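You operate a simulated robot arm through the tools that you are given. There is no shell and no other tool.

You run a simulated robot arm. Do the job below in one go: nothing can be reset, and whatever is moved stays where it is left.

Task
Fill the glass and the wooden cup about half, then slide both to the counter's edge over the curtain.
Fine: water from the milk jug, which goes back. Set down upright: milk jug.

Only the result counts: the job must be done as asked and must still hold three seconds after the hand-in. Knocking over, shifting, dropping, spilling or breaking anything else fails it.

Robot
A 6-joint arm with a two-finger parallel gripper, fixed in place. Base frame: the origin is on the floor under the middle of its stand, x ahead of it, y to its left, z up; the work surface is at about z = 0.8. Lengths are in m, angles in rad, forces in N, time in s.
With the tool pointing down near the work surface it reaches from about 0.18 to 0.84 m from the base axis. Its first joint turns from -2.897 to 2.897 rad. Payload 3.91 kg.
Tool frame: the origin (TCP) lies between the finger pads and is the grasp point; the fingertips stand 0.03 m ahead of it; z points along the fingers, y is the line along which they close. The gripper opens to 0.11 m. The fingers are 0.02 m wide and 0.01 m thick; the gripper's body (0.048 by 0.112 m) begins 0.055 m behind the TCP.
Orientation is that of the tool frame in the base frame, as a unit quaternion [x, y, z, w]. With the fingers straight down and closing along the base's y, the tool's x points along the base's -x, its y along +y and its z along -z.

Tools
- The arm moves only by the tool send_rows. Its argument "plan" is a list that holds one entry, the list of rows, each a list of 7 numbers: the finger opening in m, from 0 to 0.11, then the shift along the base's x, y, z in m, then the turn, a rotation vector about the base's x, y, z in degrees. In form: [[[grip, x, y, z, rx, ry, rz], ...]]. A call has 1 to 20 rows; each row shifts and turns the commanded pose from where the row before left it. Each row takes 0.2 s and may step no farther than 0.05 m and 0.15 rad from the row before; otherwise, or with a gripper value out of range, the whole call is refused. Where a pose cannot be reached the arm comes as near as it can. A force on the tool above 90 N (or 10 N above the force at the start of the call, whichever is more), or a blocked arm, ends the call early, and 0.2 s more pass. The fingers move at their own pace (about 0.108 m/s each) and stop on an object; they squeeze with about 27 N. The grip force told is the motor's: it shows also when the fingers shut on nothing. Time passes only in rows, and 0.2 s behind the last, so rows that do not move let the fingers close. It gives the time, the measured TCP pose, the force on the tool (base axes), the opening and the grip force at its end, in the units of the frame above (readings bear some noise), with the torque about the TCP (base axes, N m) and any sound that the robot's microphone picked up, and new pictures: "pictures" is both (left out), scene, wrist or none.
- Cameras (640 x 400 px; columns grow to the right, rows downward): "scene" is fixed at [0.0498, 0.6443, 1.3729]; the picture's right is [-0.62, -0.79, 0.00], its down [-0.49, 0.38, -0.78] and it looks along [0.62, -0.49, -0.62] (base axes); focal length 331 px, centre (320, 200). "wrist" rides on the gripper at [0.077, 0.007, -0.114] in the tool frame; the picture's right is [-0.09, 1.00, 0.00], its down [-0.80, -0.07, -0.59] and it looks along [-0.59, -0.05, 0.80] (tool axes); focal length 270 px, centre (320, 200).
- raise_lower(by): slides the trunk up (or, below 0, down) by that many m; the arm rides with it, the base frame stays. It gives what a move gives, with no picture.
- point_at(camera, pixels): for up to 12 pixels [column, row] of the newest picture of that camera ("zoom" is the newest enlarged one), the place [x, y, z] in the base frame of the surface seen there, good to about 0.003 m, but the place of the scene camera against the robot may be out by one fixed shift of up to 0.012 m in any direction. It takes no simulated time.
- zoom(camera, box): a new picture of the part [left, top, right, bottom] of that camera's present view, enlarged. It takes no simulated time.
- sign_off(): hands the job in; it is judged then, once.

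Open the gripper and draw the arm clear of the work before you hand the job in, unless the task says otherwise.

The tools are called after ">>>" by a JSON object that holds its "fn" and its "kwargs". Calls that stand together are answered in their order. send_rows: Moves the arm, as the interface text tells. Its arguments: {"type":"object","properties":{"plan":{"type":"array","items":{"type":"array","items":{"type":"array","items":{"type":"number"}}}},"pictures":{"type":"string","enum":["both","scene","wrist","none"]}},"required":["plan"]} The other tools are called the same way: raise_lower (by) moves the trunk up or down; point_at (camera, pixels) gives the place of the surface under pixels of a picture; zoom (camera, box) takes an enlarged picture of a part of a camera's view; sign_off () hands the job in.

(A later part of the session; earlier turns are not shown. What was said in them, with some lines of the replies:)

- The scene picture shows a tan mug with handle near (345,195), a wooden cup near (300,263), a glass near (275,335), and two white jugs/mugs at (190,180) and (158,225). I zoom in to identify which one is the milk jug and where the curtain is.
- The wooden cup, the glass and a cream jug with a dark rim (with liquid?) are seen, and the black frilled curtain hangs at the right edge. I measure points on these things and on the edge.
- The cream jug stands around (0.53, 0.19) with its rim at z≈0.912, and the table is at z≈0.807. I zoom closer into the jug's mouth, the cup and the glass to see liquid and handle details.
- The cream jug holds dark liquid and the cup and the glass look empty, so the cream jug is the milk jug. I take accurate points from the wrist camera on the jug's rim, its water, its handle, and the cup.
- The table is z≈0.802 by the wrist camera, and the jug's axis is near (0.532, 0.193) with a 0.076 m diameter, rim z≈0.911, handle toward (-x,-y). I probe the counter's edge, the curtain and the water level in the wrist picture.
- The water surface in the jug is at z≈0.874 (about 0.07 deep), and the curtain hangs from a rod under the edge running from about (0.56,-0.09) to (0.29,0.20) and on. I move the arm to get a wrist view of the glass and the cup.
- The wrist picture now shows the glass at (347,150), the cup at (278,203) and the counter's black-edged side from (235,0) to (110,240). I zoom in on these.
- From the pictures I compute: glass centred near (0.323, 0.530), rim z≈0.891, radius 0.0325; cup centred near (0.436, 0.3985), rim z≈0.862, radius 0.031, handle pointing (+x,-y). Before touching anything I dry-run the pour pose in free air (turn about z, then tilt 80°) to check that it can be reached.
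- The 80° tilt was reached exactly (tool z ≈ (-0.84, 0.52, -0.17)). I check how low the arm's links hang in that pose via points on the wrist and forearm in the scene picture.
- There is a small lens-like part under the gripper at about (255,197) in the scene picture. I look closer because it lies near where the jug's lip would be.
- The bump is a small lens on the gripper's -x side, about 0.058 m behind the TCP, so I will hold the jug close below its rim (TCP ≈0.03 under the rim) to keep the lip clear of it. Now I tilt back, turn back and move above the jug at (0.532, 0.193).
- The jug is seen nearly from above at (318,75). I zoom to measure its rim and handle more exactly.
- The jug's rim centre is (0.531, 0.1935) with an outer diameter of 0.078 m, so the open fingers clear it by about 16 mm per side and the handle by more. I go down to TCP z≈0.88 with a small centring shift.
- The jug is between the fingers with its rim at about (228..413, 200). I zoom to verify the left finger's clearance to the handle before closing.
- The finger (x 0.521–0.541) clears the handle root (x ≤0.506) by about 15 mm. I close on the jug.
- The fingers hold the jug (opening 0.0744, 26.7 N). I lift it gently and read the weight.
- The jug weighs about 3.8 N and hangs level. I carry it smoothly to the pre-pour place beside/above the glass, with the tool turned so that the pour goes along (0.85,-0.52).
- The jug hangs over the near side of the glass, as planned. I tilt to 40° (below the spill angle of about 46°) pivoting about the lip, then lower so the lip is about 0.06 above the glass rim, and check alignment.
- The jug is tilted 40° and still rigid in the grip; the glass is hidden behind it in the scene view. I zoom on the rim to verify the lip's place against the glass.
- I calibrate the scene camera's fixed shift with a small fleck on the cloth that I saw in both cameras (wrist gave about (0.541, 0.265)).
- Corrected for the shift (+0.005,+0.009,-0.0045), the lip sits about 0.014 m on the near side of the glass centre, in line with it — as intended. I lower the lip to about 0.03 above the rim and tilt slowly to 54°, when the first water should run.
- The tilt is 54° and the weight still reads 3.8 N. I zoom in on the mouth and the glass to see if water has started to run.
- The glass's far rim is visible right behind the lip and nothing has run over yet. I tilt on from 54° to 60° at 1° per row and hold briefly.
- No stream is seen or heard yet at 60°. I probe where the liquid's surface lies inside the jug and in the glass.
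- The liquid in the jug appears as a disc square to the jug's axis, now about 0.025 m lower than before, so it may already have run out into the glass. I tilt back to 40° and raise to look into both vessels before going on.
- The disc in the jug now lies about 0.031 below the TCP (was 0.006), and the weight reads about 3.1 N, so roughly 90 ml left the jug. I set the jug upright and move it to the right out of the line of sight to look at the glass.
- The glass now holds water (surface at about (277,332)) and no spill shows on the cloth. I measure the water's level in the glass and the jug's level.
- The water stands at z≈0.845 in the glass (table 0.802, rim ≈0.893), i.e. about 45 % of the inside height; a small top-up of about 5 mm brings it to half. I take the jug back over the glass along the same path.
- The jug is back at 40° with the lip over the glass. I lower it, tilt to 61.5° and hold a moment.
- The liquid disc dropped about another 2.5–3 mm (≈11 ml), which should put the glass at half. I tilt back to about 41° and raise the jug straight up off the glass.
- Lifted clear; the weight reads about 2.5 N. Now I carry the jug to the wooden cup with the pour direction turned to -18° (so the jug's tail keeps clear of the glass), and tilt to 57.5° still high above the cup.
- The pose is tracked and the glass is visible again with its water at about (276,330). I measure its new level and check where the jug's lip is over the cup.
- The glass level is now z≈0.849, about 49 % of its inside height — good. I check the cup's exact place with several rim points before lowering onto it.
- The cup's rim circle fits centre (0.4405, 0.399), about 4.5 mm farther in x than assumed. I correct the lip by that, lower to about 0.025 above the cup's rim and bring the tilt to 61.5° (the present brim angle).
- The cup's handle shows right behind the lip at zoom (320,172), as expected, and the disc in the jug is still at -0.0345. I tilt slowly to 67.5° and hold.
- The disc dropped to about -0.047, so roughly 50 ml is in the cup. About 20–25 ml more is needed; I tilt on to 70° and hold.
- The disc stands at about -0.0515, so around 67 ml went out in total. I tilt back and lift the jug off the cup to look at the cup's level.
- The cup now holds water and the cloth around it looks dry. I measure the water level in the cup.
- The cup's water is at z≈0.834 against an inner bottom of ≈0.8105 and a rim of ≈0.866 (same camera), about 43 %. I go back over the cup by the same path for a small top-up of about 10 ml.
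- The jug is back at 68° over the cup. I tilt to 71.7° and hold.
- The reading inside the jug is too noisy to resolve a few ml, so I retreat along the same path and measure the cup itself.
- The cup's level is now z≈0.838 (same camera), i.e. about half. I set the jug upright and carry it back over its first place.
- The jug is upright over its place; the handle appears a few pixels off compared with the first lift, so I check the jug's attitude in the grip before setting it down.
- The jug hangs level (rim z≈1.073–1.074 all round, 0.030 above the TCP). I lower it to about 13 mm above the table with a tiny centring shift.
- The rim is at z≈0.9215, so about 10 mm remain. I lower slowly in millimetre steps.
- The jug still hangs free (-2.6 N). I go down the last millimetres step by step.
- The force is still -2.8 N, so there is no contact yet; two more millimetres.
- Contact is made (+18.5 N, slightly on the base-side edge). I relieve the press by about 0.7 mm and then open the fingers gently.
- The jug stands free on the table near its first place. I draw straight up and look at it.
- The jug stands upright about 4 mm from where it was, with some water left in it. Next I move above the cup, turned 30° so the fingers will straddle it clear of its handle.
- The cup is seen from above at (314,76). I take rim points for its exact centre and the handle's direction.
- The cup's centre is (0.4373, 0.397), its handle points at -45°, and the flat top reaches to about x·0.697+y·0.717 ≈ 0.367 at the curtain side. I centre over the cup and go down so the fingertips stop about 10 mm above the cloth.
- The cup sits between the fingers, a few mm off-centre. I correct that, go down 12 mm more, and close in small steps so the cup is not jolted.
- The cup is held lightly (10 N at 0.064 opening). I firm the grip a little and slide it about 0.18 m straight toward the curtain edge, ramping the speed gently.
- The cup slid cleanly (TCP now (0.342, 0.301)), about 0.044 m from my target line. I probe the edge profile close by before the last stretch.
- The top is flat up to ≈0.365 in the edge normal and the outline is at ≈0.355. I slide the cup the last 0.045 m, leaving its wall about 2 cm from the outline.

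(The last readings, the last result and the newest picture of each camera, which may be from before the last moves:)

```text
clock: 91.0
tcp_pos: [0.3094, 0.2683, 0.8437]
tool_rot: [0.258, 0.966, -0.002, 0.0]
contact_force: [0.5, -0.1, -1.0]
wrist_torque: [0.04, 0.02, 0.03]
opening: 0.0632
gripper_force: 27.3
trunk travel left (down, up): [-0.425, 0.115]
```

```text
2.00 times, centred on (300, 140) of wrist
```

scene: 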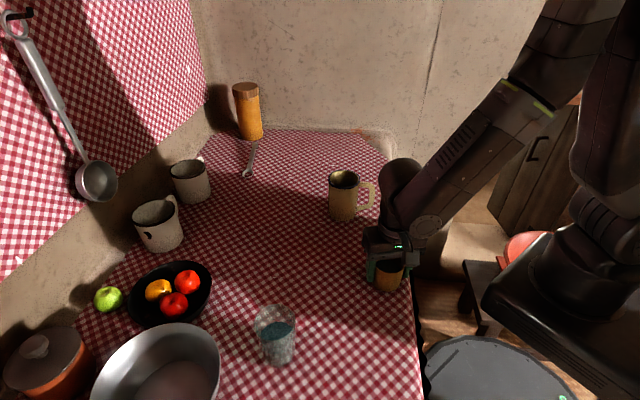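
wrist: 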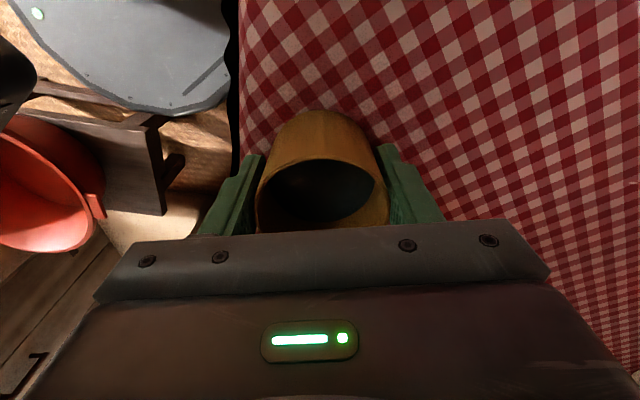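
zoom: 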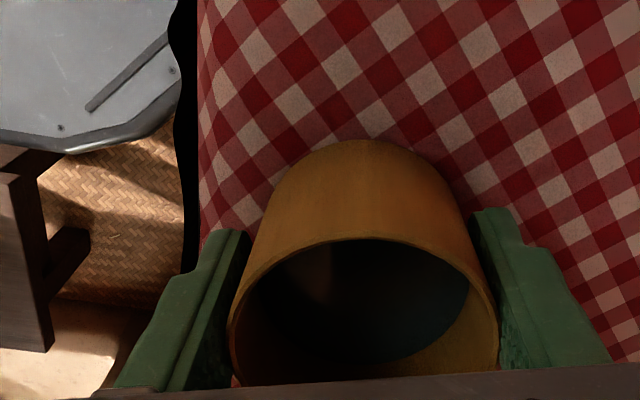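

The cup stands at the edge over the black curtain (TCP (0.309,0.268), 0.408 in the edge normal). I open the fingers in small steps and rise straight up.

>>> {"fn": "send_rows", "kwargs": {"plan": [[[0.065, 0, 0, 0, 0, 0, 0], [0.068, 0, 0, 0, 0, 0, 0], [0.075, 0, 0, 0, 0, 0, 0], [0.09, 0, 0, 0, 0, 0, 0], [0.1, 0, 0, 0, 0, 0, 0], [0.1, 0, 0, 0.01, 0, 0, 0], [0.1, 0, 0, 0.03, 0, 0, 0], [0.1, 0, 0, 0.045, 0, 0, 0], [0.1, 0, 0, 0.05, 0, 0, 0], [0.1, 0, 0, 0.05, 0, 0, 0], [0.1, 0, 0, 0.05, 0, 0, 0]]]}}

>>> {"fn": "zoom", "kwargs": {"camera": "scene", "box": [320, 220, 450, 340]}}

>>> {"fn": "zoom", "kwargs": {"camera": "wrist", "box": [230, 0, 410, 120]}}

```text
clock: 93.4
tcp_pos: [0.3104, 0.2688, 1.0833]
tool_rot: [0.259, 0.966, -0.001, 0.001]
contact_force: [-0.7, -0.1, 0.1]
wrist_torque: [-0.01, -0.01, -0.02]
opening: 0.0996
gripper_force: 0.0
trunk travel left (down, up): [-0.425, 0.115]
```

scene: 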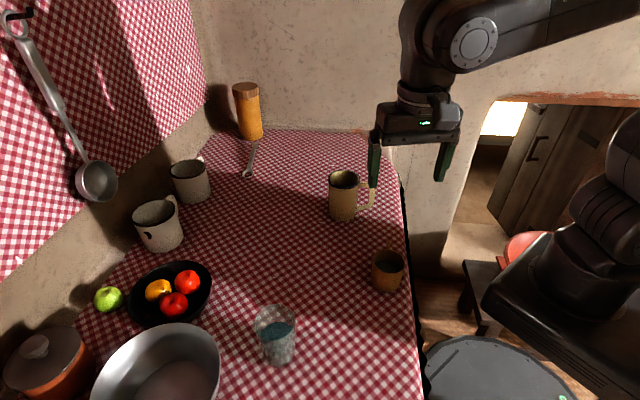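
wrist: 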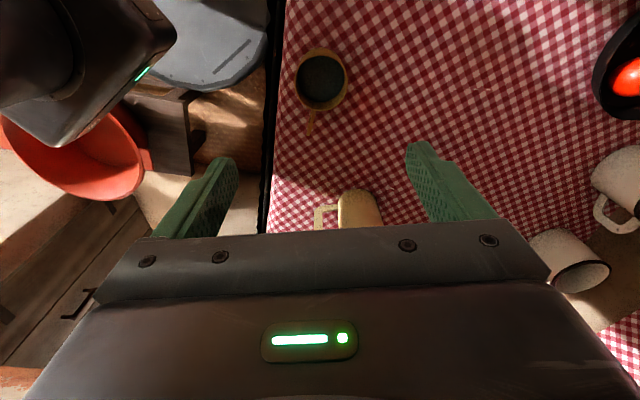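

```text
3.33 times, centred on (385, 280) of scene
```

zoom: 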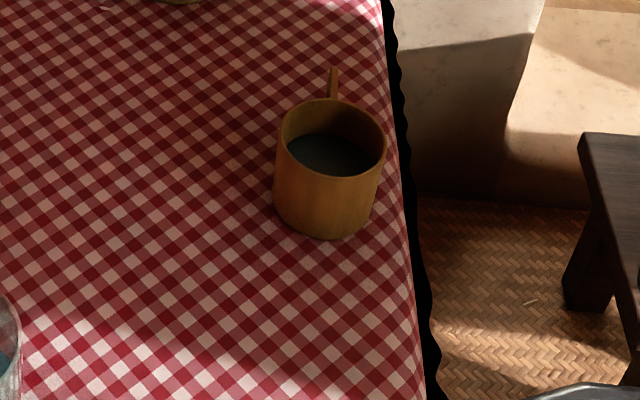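

```text
3.33 times, centred on (320, 60) of wrist
```

zoom: 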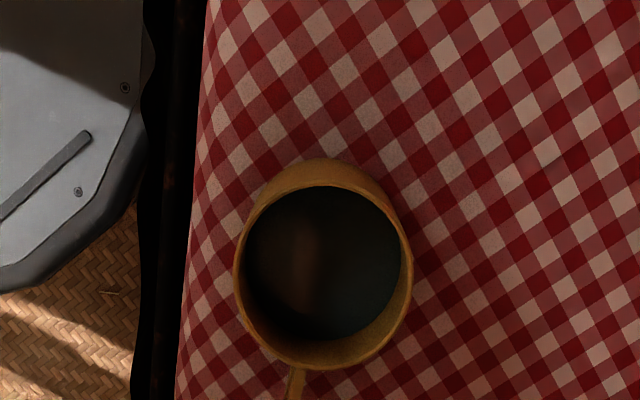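

The cup stands upright with its water, about 2 cm from the edge line above the curtain. Now I move above the glass.

>>> {"fn": "send_rows", "kwargs": {"plan": [[[0.11, 0.0023, 0.0372, 0.002, 0, 0, 0], [0.11, 0.0023, 0.0372, 0.002, 0, 0, 0], [0.11, 0.0023, 0.0372, 0.002, 0, 0, 0], [0.11, 0.0023, 0.0372, 0.002, 0, 0, 0], [0.11, 0.0023, 0.0372, 0.002, 0, 0, 0], [0.11, 0.0023, 0.0372, 0.002, 0, 0, 0], [0.11, 0.0023, 0.0372, 0.002, 0, 0, 0], [0.11, 0, 0, 0, 0, 0, 0]]]}}

>>> {"fn": "zoom", "kwargs": {"camera": "wrist", "box": [250, 10, 390, 120]}}

```text
clock: 95.2
tcp_pos: [0.3246, 0.5283, 1.093]
tool_rot: [0.258, 0.966, -0.001, 0.001]
contact_force: [-0.2, -0.1, -0.2]
wrist_torque: [-0.03, 0.01, 0.01]
opening: 0.1097
gripper_force: 0.1
trunk travel left (down, up): [-0.425, 0.115]
```

scene: 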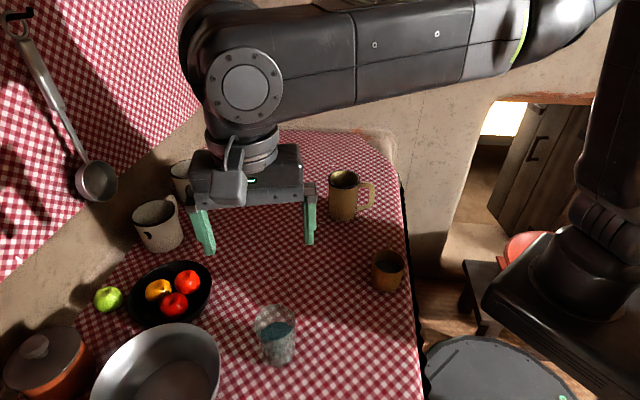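
wrist: 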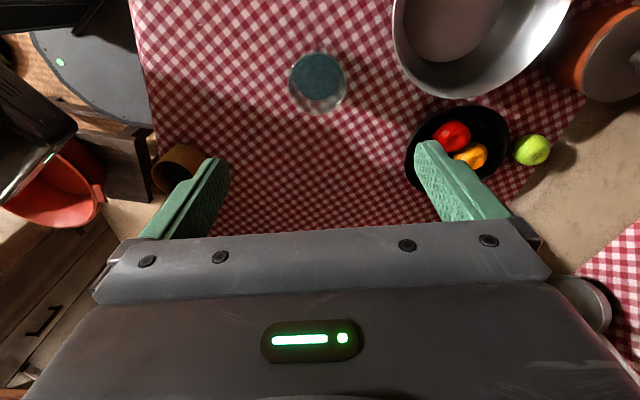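

```text
3.64 times, centred on (320, 65) of wrist
```

zoom: 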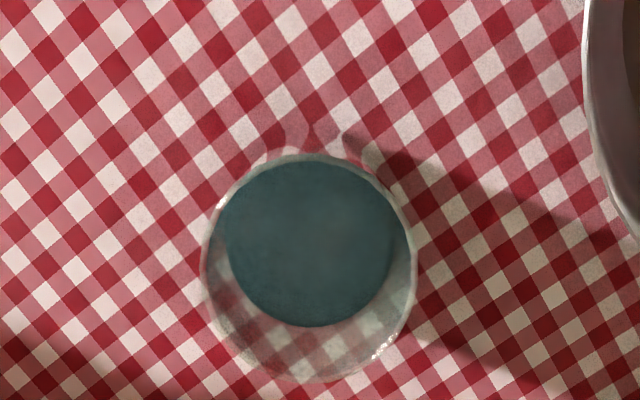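

The glass is seen from above at (317,83) with its water disc at (317,77). I take points on the water's rim and the glass's rim for its centre.

>>> {"fn": "point_at", "kwargs": {"camera": "wrist", "pixels": [[317.2, 76.8], [295, 76.8], [339, 76.8], [317, 56], [317, 98], [288.5, 83], [345.5, 83], [317, 52.5], [317, 113.8], [297, 62], [337, 62], [300, 104]]}}

>>> {"fn": "point_at", "kwargs": {"camera": "wrist", "pixels": [[140, 20], [143, 40], [146, 60], [149, 80], [152, 100], [135, 5], [160, 30], [170, 60], [150, 10], [145, 30], [155, 80], [175, 100]]}}

>>> {"fn": "zoom", "kwargs": {"camera": "wrist", "box": [20, 0, 220, 140]}}

```text
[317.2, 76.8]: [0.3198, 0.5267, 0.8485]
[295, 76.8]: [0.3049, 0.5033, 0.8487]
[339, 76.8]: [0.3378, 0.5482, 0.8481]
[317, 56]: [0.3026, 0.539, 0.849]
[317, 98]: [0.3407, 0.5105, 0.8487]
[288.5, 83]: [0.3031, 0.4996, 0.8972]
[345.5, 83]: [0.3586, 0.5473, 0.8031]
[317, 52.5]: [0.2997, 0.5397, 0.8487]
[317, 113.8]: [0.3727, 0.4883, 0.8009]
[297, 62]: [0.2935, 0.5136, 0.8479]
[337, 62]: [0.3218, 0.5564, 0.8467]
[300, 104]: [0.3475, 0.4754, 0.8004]
```

```text
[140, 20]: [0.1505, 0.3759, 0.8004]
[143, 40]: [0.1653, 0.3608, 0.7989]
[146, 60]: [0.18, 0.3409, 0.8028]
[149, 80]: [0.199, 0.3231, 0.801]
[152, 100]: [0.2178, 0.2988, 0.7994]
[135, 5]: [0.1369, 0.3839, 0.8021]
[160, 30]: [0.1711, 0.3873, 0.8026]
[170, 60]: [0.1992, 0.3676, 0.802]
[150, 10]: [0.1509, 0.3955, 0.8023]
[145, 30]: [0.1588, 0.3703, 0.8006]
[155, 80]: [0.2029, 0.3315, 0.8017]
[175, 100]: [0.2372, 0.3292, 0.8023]
```

```text
2.86 times, centred on (120, 70) of wrist
```

zoom: 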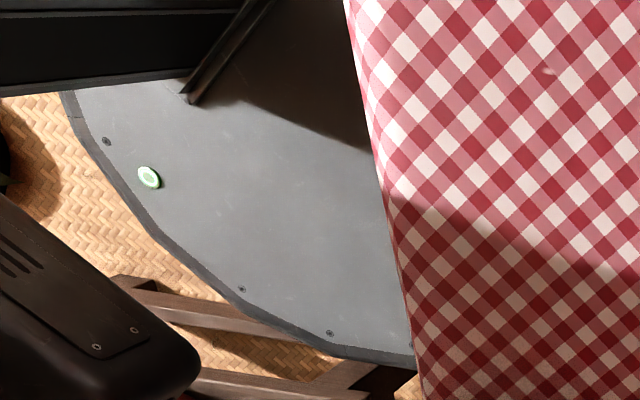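

The glass centre is about (0.3215, 0.5265). Before sliding it, I check how far the curtain runs along the edge in the scene picture's lower right.

>>> {"fn": "zoom", "kwargs": {"camera": "scene", "box": [370, 160, 450, 400]}}

>>> {"fn": "point_at", "kwargs": {"camera": "scene", "pixels": [[427, 398], [425, 380], [423, 360], [422, 340], [420, 320], [418, 300], [429, 398], [431, 398], [403, 195], [402, 185], [404, 210], [408, 250]]}}

```text
1.67 times, centred on (410, 280) of scene
```

zoom: 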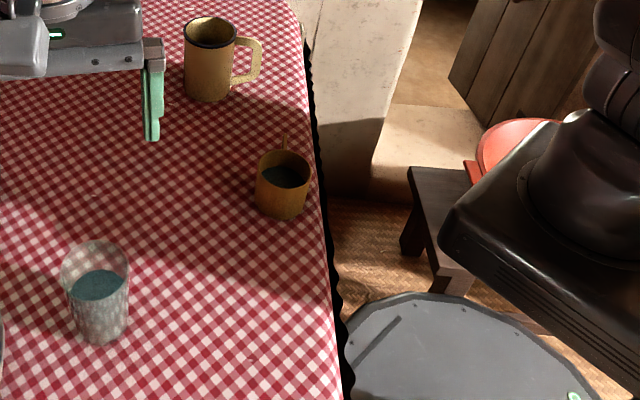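

```text
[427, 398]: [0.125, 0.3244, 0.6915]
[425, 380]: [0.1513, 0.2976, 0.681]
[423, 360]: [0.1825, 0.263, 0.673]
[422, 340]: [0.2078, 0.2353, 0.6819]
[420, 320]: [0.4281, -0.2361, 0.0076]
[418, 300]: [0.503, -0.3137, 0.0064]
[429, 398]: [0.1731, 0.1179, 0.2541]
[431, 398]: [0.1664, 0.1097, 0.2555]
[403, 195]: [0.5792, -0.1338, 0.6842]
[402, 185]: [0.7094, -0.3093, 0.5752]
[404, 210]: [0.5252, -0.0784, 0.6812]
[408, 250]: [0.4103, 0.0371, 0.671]
```

The curtain runs from about (0.58,-0.13) past (0.13,0.33), so the glass's target near (0.203,0.374) is over it. I check the distance from the open right finger to the steel basin and the fruit bowl.

>>> {"fn": "point_at", "kwargs": {"camera": "wrist", "pixels": [[395, 25], [398, 50], [410, 75], [430, 92], [455, 97], [408, 140], [412, 120], [425, 110], [380, 60], [370, 90]]}}

```text
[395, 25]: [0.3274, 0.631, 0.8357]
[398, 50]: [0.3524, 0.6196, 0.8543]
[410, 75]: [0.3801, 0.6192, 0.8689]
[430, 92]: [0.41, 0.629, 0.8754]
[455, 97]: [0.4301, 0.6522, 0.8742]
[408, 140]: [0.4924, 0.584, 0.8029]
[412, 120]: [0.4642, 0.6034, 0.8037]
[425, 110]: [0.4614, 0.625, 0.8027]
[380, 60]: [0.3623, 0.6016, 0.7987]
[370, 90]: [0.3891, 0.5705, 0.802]
```

The basin's nearest wall is at about (0.352,0.62), 35 mm beyond the finger, so there is room. I centre over the glass and go down to TCP z≈0.865 first.

>>> {"fn": "send_rows", "kwargs": {"plan": [[[0.098, -0.003, -0.0018, -0.02, 0, 0, 0], [0.098, 0, 0, -0.04, 0, 0, 0], [0.098, 0, 0, -0.045, 0, 0, 0], [0.098, 0, 0, -0.045, 0, 0, 0], [0.098, 0, 0, -0.035, 0, 0, 0], [0.098, 0, 0, -0.02, 0, 0, 0], [0.098, 0, 0, -0.013, 0, 0, 0], [0.098, 0, 0, -0.01, 0, 0, 0], [0.098, 0, 0, 0, 0, 0, 0]]]}}

>>> {"fn": "zoom", "kwargs": {"camera": "wrist", "box": [180, 80, 460, 240]}}

>>> {"fn": "zoom", "kwargs": {"camera": "scene", "box": [200, 250, 350, 400]}}

```text
clock: 97.2
tcp_pos: [0.3217, 0.5241, 0.8661]
tool_rot: [0.258, 0.966, -0.001, 0.0]
contact_force: [0.6, -0.4, 0.3]
wrist_torque: [0.02, -0.02, 0.0]
opening: 0.0977
gripper_force: 0.1
trunk travel left (down, up): [-0.425, 0.115]
```

scene: 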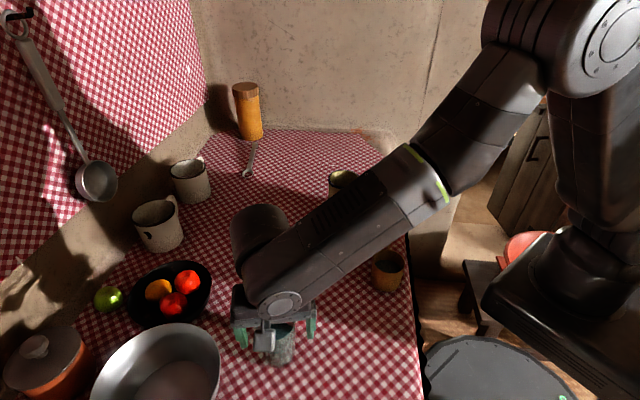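
wrist: 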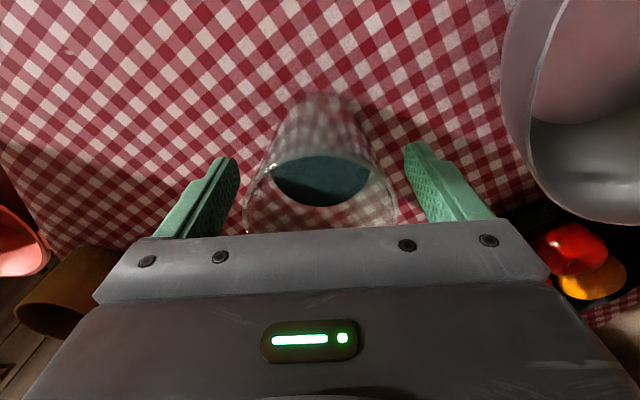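

```text
2.29 times, centred on (320, 160) of wrist
```

zoom: 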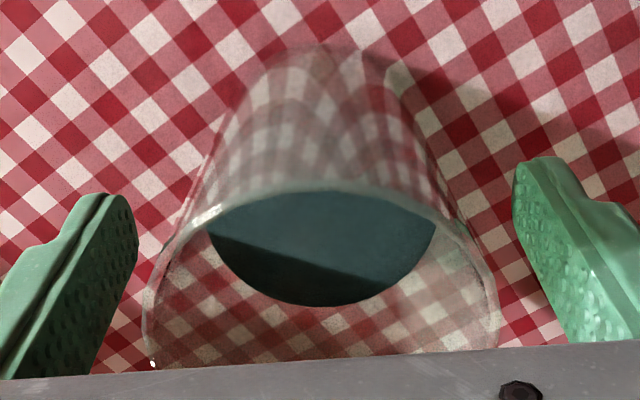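

```text
2.67 times, centred on (275, 325) of scene
```

zoom: 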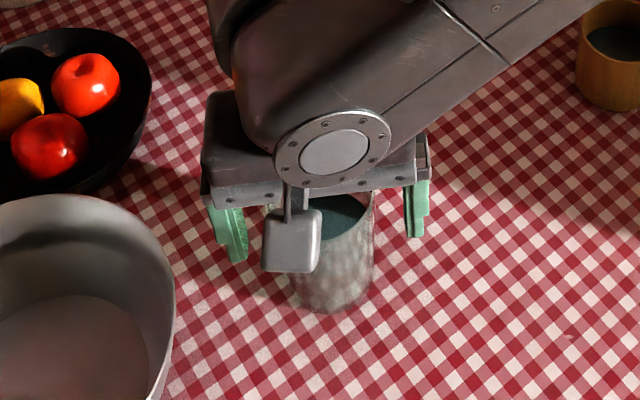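

The glass is centred between the fingers. I lower 13 mm more and close in small steps to a light grip.

>>> {"fn": "send_rows", "kwargs": {"plan": [[[0.098, 0, 0, -0.007, 0, 0, 0], [0.098, 0, 0, -0.006, 0, 0, 0], [0.085, 0, 0, 0, 0, 0, 0], [0.077, 0, 0, 0, 0, 0, 0], [0.073, 0, 0, 0, 0, 0, 0], [0.07, 0, 0, 0, 0, 0, 0], [0.068, 0, 0, 0, 0, 0, 0], [0.066, 0, 0, 0, 0, 0, 0], [0.064, 0, 0, 0, 0, 0, 0], [0.062, 0, 0, 0, 0, 0, 0], [0.062, 0, 0, 0, 0, 0, 0]]]}}

>>> {"fn": "zoom", "kwargs": {"camera": "wrist", "box": [180, 80, 460, 240]}}

```text
clock: 99.6
tcp_pos: [0.3233, 0.5258, 0.8538]
tool_rot: [0.258, 0.966, -0.001, 0.001]
contact_force: [0.0, 1.3, 0.5]
wrist_torque: [-0.03, -0.01, -0.01]
opening: 0.066
gripper_force: 27.0
trunk travel left (down, up): [-0.425, 0.115]
```

scene: 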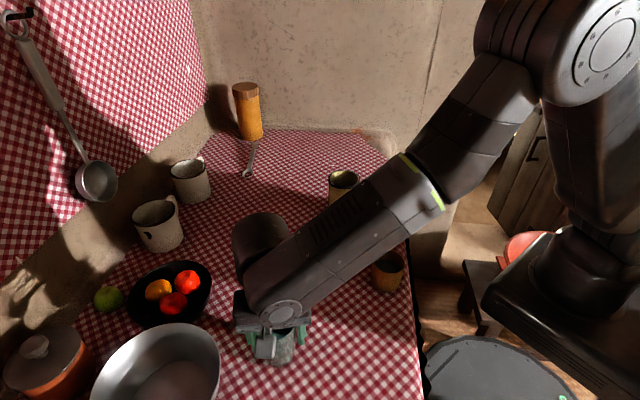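
wrist: 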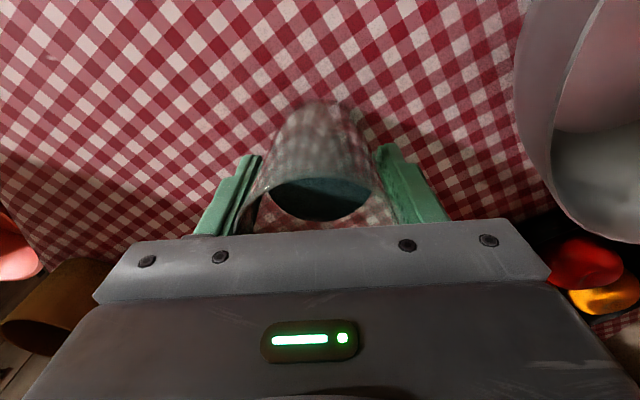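

```text
2.29 times, centred on (320, 160) of wrist
```

zoom: 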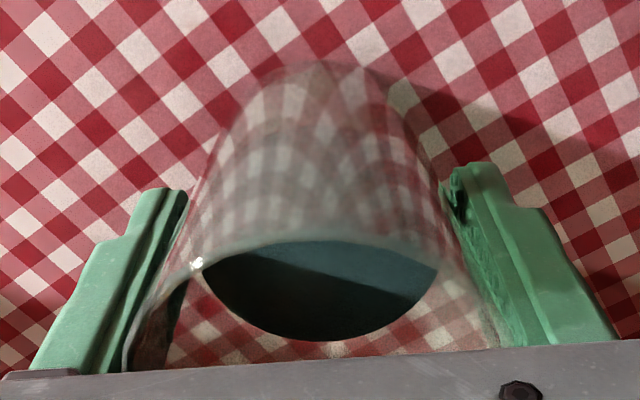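

The glass is held (0.066 opening). I slide it about three quarters of the way toward (0.203, 0.374) with gentle ramps.

>>> {"fn": "send_rows", "kwargs": {"plan": [[[0.062, -0.0031, -0.0039, 0, 0, 0, 0], [0.062, -0.0062, -0.0078, 0, 0, 0, 0], [0.062, -0.0093, -0.0118, 0, 0, 0, 0], [0.062, -0.0103, -0.0131, 0, 0, 0, 0], [0.062, -0.0103, -0.0131, 0, 0, 0, 0], [0.062, -0.0103, -0.0131, 0, 0, 0, 0], [0.062, -0.0103, -0.0131, 0, 0, 0, 0], [0.062, -0.0103, -0.0131, 0, 0, 0, 0], [0.062, -0.0093, -0.0118, 0, 0, 0, 0], [0.062, -0.0062, -0.0078, 0, 0, 0, 0], [0.062, -0.0031, -0.0039, 0, 0, 0, 0], [0.062, 0, 0, 0, 0, 0, 0]]]}}

>>> {"fn": "point_at", "kwargs": {"camera": "wrist", "pixels": [[160, 60], [165, 60], [170, 60], [180, 60], [190, 60], [168, 100], [173, 100], [180, 100], [175, 130], [180, 130], [190, 130], [200, 100]]}}

>>> {"fn": "zoom", "kwargs": {"camera": "scene", "box": [290, 240, 450, 400]}}

```text
clock: 102.2
tcp_pos: [0.2336, 0.4155, 0.8517]
tool_rot: [0.258, 0.966, 0.0, 0.001]
contact_force: [0.9, 0.3, 0.7]
wrist_torque: [-0.03, 0.0, 0.01]
opening: 0.0636
gripper_force: 1.2
trunk travel left (down, up): [-0.425, 0.115]
```

scene: 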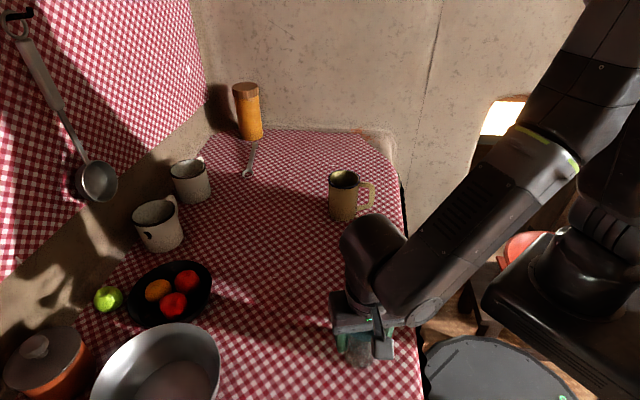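
wrist: 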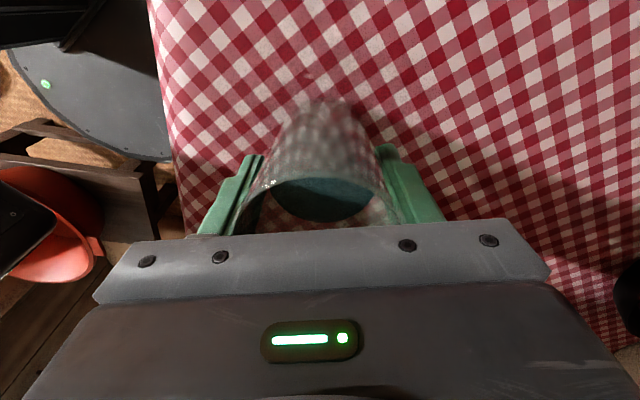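

```text
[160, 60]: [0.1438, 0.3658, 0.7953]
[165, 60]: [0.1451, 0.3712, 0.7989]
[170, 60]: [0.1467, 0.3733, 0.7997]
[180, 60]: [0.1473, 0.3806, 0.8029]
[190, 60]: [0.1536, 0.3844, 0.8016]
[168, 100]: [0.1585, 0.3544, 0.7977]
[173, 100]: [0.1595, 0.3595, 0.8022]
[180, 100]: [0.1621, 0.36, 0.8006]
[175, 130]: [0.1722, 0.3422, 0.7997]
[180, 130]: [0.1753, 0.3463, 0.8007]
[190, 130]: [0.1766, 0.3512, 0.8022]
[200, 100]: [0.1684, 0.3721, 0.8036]
```

```text
2.50 times, centred on (370, 320) of scene
```

zoom: 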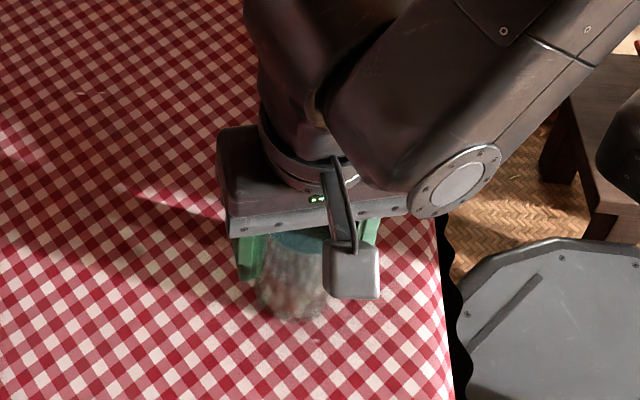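

The grip reads only 1.2 N at 0.0636 now, so the glass may have shifted a little within the fingers. I look closely at it.

>>> {"fn": "zoom", "kwargs": {"camera": "wrist", "box": [180, 80, 460, 240]}}

>>> {"fn": "point_at", "kwargs": {"camera": "wrist", "pixels": [[300, 195], [320, 190], [340, 195], [320, 205], [310, 200], [335, 205], [265, 183], [320, 172], [375, 185], [300, 175], [345, 175]]}}

```text
2.29 times, centred on (320, 160) of wrist
```

zoom: 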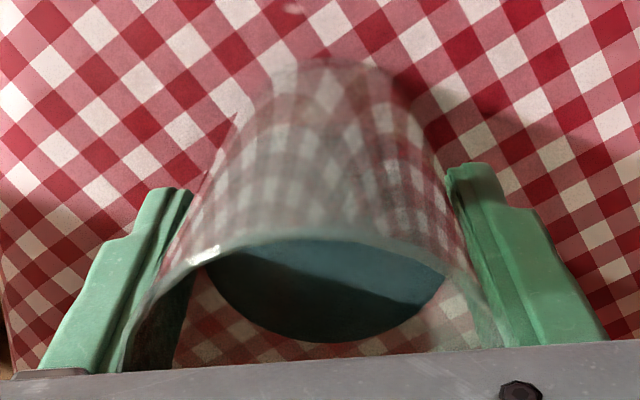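

```text
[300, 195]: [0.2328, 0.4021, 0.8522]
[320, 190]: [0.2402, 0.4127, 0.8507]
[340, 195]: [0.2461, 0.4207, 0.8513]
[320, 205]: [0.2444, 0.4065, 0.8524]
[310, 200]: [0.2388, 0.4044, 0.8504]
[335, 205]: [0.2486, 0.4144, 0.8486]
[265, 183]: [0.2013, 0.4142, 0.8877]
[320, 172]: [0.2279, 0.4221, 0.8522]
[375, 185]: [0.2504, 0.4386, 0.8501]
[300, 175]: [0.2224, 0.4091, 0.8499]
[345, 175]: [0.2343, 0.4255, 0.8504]
```

The glass looks unchanged and upright between the fingers (water disc still level at z≈0.85). I let the fingers settle for a moment with a slightly smaller command and read the grip again.

>>> {"fn": "send_rows", "kwargs": {"plan": [[[0.06, 0, 0, 0, 0, 0, 0], [0.06, 0, 0, 0, 0, 0, 0], [0.06, 0, 0, 0, 0, 0, 0]]]}}

>>> {"fn": "zoom", "kwargs": {"camera": "wrist", "box": [180, 80, 460, 240]}}

```text
clock: 103.0
tcp_pos: [0.2351, 0.4144, 0.8527]
tool_rot: [0.258, 0.966, -0.001, 0.001]
contact_force: [0.7, 1.0, 3.4]
wrist_torque: [-0.04, 0.04, 0.02]
opening: 0.0631
gripper_force: 27.0
trunk travel left (down, up): [-0.425, 0.115]
```

scene: 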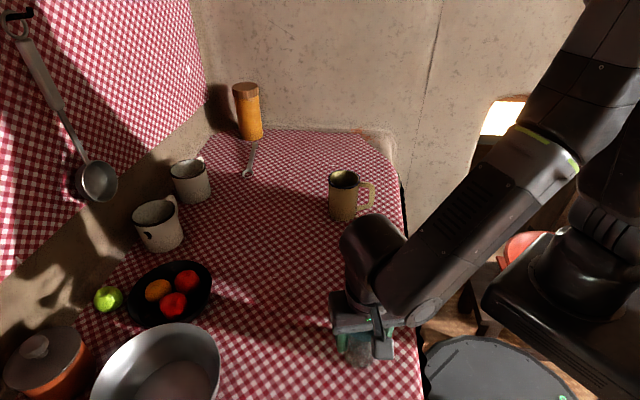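
wrist: 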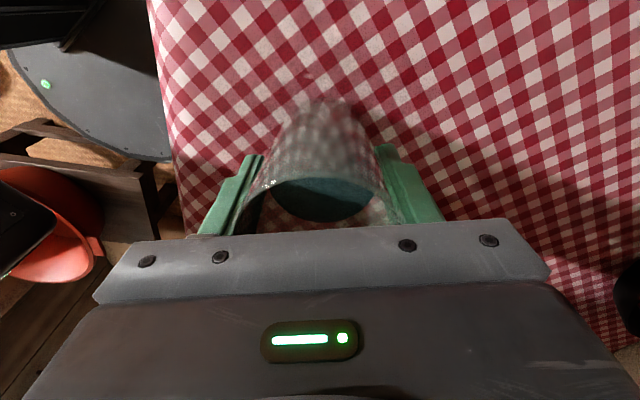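

```text
2.29 times, centred on (320, 160) of wrist
```

zoom: 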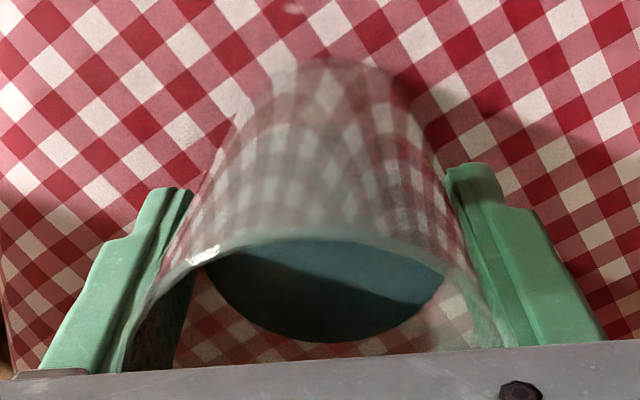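

The grip is firm again (27 N at 0.063; the pads just creep). I slide the glass the remaining 0.05 m to its place at the edge.

>>> {"fn": "send_rows", "kwargs": {"plan": [[[0.06, -0.0026, -0.0033, 0, 0, 0, 0], [0.06, -0.0052, -0.0066, 0, 0, 0, 0], [0.06, -0.0079, -0.0099, 0, 0, 0, 0], [0.06, -0.0079, -0.0099, 0, 0, 0, 0], [0.06, -0.0052, -0.0066, 0, 0, 0, 0], [0.06, -0.0026, -0.0033, 0, 0, 0, 0], [0.06, 0, 0, 0, 0, 0, 0]]]}}

>>> {"fn": "zoom", "kwargs": {"camera": "wrist", "box": [140, 40, 460, 240]}}

>>> {"fn": "zoom", "kwargs": {"camera": "scene", "box": [310, 240, 470, 400]}}

```text
clock: 104.6
tcp_pos: [0.2042, 0.3748, 0.853]
tool_rot: [0.259, 0.966, -0.001, 0.001]
contact_force: [0.6, -0.2, -2.7]
wrist_torque: [-0.04, 0.0, 0.0]
opening: 0.0627
gripper_force: 26.7
trunk travel left (down, up): [-0.425, 0.115]
```

scene: 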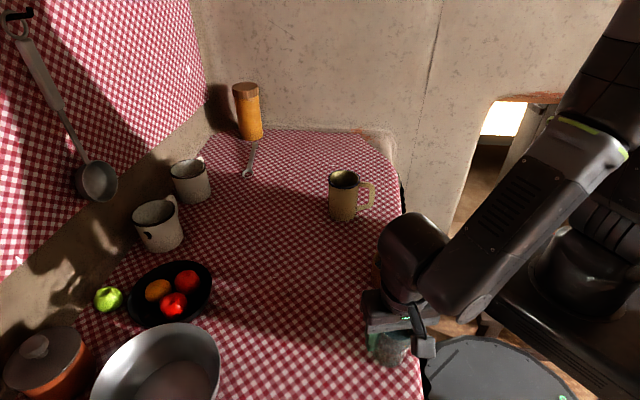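
wrist: 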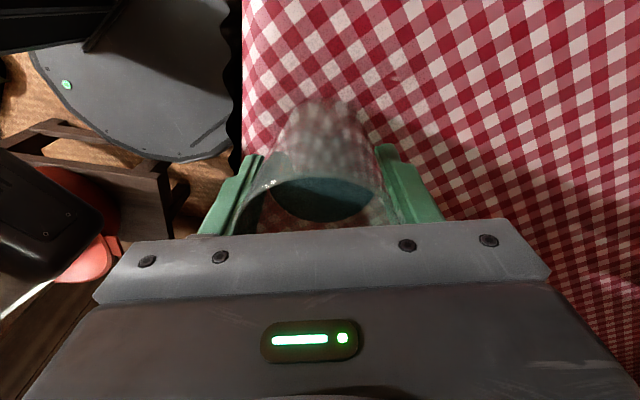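

```text
2.00 times, centred on (300, 140) of wrist
```

zoom: 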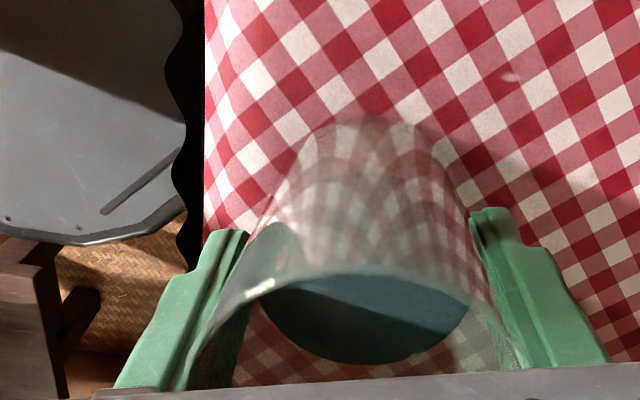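

```text
2.50 times, centred on (390, 320) of scene
```

zoom: 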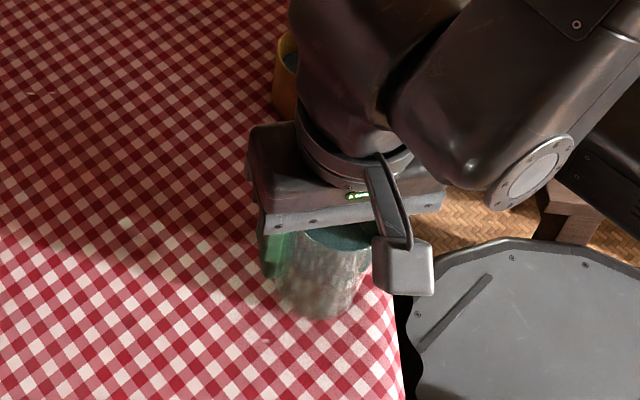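

The glass is at its place; the force of -2.7 N shows the gripper carries its weight, so it may hang a fraction of a millimetre. I lower very slightly before releasing.

>>> {"fn": "send_rows", "kwargs": {"plan": [[[0.06, 0, 0, -0.0005, 0, 0, 0], [0.06, 0, 0, 0, 0, 0, 0], [0.06, 0, 0, 0, 0, 0, 0]]], "pictures": "none"}}

```text
clock: 105.4
tcp_pos: [0.2037, 0.3753, 0.853]
tool_rot: [0.259, 0.966, -0.002, 0.0]
contact_force: [-0.7, -0.3, -2.6]
wrist_torque: [0.02, 0.01, 0.01]
opening: 0.0628
gripper_force: 27.3
trunk travel left (down, up): [-0.425, 0.115]
```

The weight is still on the gripper (-2.6 N); I lower another half millimetre at a time.

>>> {"fn": "send_rows", "kwargs": {"plan": [[[0.06, 0, 0, -0.0005, 0, 0, 0], [0.06, 0, 0, 0, 0, 0, 0], [0.06, 0, 0, 0, 0, 0, 0]]], "pictures": "none"}}

```text
clock: 106.2
tcp_pos: [0.2037, 0.3741, 0.8524]
tool_rot: [0.258, 0.966, 0.0, 0.001]
contact_force: [-0.9, 1.1, 9.3]
wrist_torque: [-0.13, 0.23, -0.03]
opening: 0.0626
gripper_force: 26.5
trunk travel left (down, up): [-0.425, 0.115]
```

Contact is made (+9.3 N), so the glass stands on the cloth. I open the fingers in small steps and rise straight up.

>>> {"fn": "send_rows", "kwargs": {"plan": [[[0.06, 0, 0, 0.0003, 0, 0, 0], [0.064, 0, 0, 0, 0, 0, 0], [0.067, 0, 0, 0, 0, 0, 0], [0.071, 0, 0, 0, 0, 0, 0], [0.078, 0, 0, 0, 0, 0, 0], [0.09, 0, 0, 0, 0, 0, 0], [0.1, 0, 0, 0, 0, 0, 0], [0.1, 0, 0, 0.01, 0, 0, 0], [0.1, 0, 0, 0.02, 0, 0, 0], [0.1, 0, 0, 0.035, 0, 0, 0], [0.1, 0, 0, 0.045, 0, 0, 0], [0.1, 0, 0, 0.05, 0, 0, 0], [0.1, 0, 0, 0.05, 0, 0, 0], [0.1, 0, 0, 0.04, 0, 0, 0]]]}}

>>> {"fn": "zoom", "kwargs": {"camera": "wrist", "box": [230, 0, 410, 120]}}

>>> {"fn": "zoom", "kwargs": {"camera": "scene", "box": [310, 230, 470, 400]}}

```text
clock: 109.2
tcp_pos: [0.1959, 0.3736, 1.1049]
tool_rot: [0.257, 0.966, -0.002, 0.001]
contact_force: [0.1, 0.2, 0.2]
wrist_torque: [0.02, 0.0, 0.02]
opening: 0.1001
gripper_force: 0.1
trunk travel left (down, up): [-0.425, 0.115]
```

scene: 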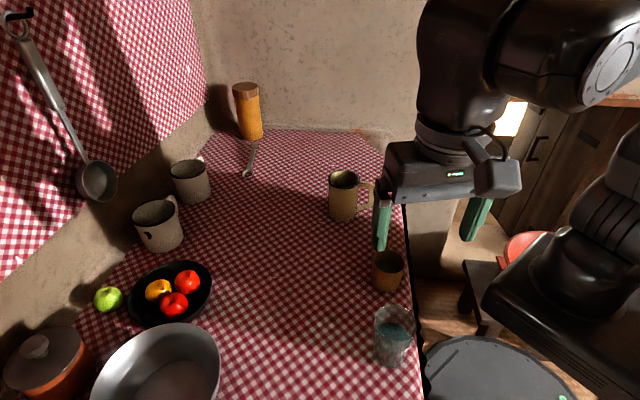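
wrist: 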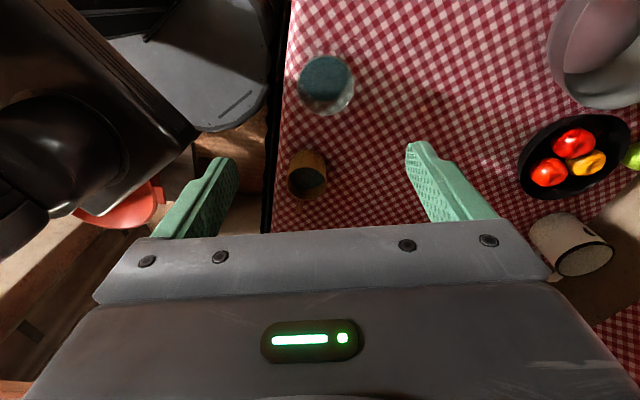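

```text
3.33 times, centred on (320, 60) of wrist
```

zoom: 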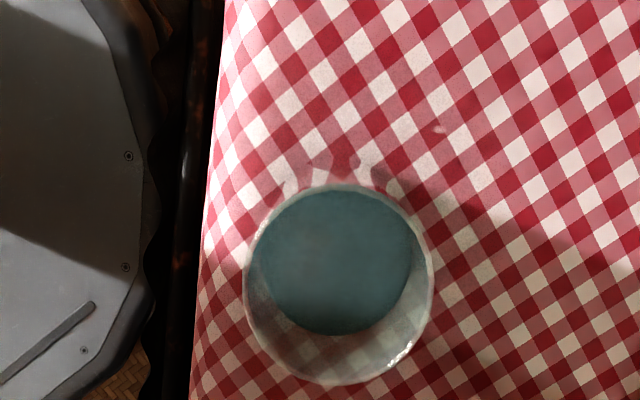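

```text
2.35 times, centred on (390, 315) of scene
```

zoom: 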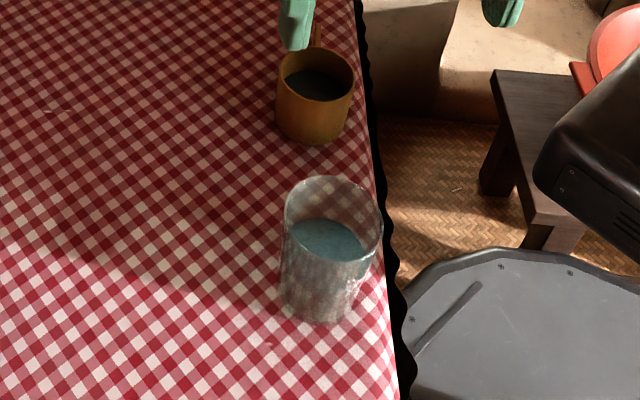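

Both vessels stand upright by the edge above the curtain with their water in them. I measure their final places and levels.

>>> {"fn": "point_at", "kwargs": {"camera": "scene", "pixels": [[394, 330], [388, 328], [400, 330], [394, 336], [389, 262], [384, 262], [394, 263], [372, 360], [395, 311], [385, 250], [378, 290], [390, 292]]}}

>>> {"fn": "point_at", "kwargs": {"camera": "wrist", "pixels": [[325, 77], [305, 77], [347, 77], [325, 60], [325, 98], [298, 85], [316, 180], [308, 190], [290, 172], [325, 165], [285, 60], [279, 120]]}}

```text
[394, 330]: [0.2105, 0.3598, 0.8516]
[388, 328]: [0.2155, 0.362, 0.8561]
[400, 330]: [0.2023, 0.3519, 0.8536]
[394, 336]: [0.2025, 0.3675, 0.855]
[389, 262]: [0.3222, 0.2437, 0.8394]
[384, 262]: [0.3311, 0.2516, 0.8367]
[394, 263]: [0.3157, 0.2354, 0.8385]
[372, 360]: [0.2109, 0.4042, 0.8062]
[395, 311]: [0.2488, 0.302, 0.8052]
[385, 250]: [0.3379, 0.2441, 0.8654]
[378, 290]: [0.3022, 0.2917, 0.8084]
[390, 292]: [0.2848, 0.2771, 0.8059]
```

```text
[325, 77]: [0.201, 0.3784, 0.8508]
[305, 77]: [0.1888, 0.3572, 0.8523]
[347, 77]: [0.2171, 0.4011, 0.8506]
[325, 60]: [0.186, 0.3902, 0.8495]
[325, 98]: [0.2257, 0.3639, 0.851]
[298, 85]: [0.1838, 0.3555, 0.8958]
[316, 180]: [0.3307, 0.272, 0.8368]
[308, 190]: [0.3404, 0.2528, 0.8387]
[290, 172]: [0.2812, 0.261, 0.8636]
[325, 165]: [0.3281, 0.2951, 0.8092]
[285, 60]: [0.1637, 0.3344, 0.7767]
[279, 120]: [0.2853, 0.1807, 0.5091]
```

Final places: glass ≈(0.2015,0.3775), cup ≈(0.309,0.268), both about 0.41 in the edge normal (edge at 0.355), levels unchanged at half. I draw the arm up and away to its starting place.

>>> {"fn": "send_rows", "kwargs": {"plan": [[[0.1, 0, 0, 0.04, 0, 0, 0], [0.1, 0, 0, 0.04, 0, 0, 0], [0.1, 0.02, -0.016, 0, 0, 0, 5], [0.1, 0.025, -0.025, 0, 0, 0, 5], [0.1, 0.03, -0.03, 0, 0, 0, 5], [0.1, 0.03, -0.03, 0, 0, 0, 5], [0.1, 0.03, -0.03, 0, 0, 0, 5], [0.1, 0.025, -0.025, 0, 0, 0, 5], [0.1, 0.02, -0.03, 0, 0, 0, 0], [0.1, 0.02, -0.04, 0, 0, 0, 0], [0.1, 0.02, -0.04, 0, 0, 0, 0], [0.1, 0, 0, 0, 0, 0, 0], [0.1, 0, 0, 0, 0, 0, 0]]]}}

>>> {"fn": "zoom", "kwargs": {"camera": "scene", "box": [310, 150, 450, 400]}}

```text
clock: 112.0
tcp_pos: [0.4201, 0.1109, 1.1804]
tool_rot: [-0.001, 1.0, -0.001, 0.001]
contact_force: [0.3, -0.7, 0.9]
wrist_torque: [0.0, -0.02, 0.02]
opening: 0.0999
gripper_force: 0.0
trunk travel left (down, up): [-0.425, 0.115]
```

scene: 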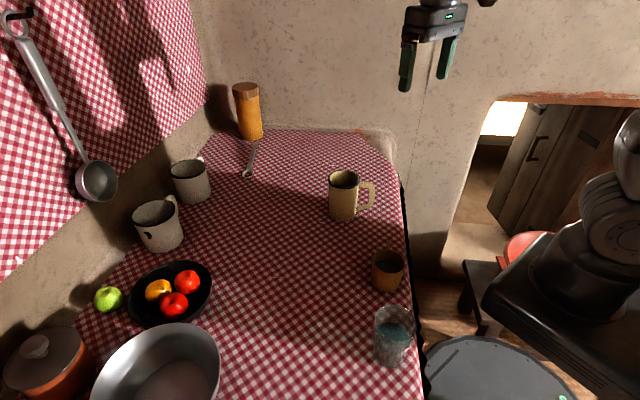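
wrist: 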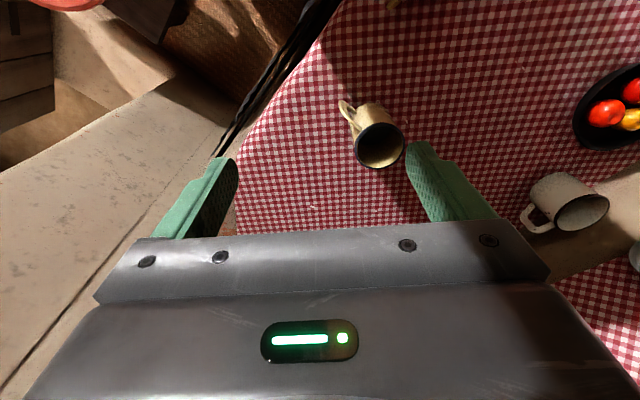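

```text
1.60 times, centred on (380, 275) of scene
```

zoom: 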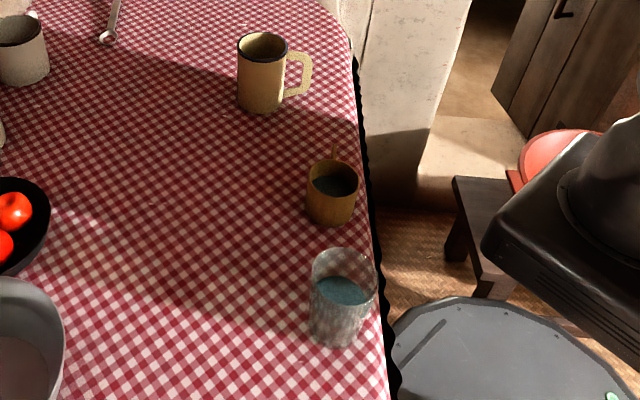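

The jug is back upright at (352,195). The cup (388,270) and the glass (393,335) stand half full at the edge above the curtain, nothing else has moved, the gripper is open and the arm is clear. I hand the job in.

>>> {"fn": "sign_off", "kwargs": {}}

```text
The job is handed in.
```

I filled the glass and the wooden cup to about half, slid both to the counter's edge over the curtain, and handed the job in. I don't have the judge's result.

- **Fill levels:** The glass is at about 49% of its inside height and the cup at about 50%. Both were poured from the milk jug, and the cloth looked dry in every picture.
- **Position at the edge:** The glass stands near (0.20, 0.38) and the cup near (0.31, 0.27), each about 2 cm in from the edge line. The curtain hangs below both spots.
- **Milk jug:** It stands upright about 4 mm from its original spot, with some water left in it. I released it after it touched down slightly on one side, and it stands level.
- **Everything else:** No other object had visibly moved in the last pictures. The gripper is open and the arm is drawn clear.
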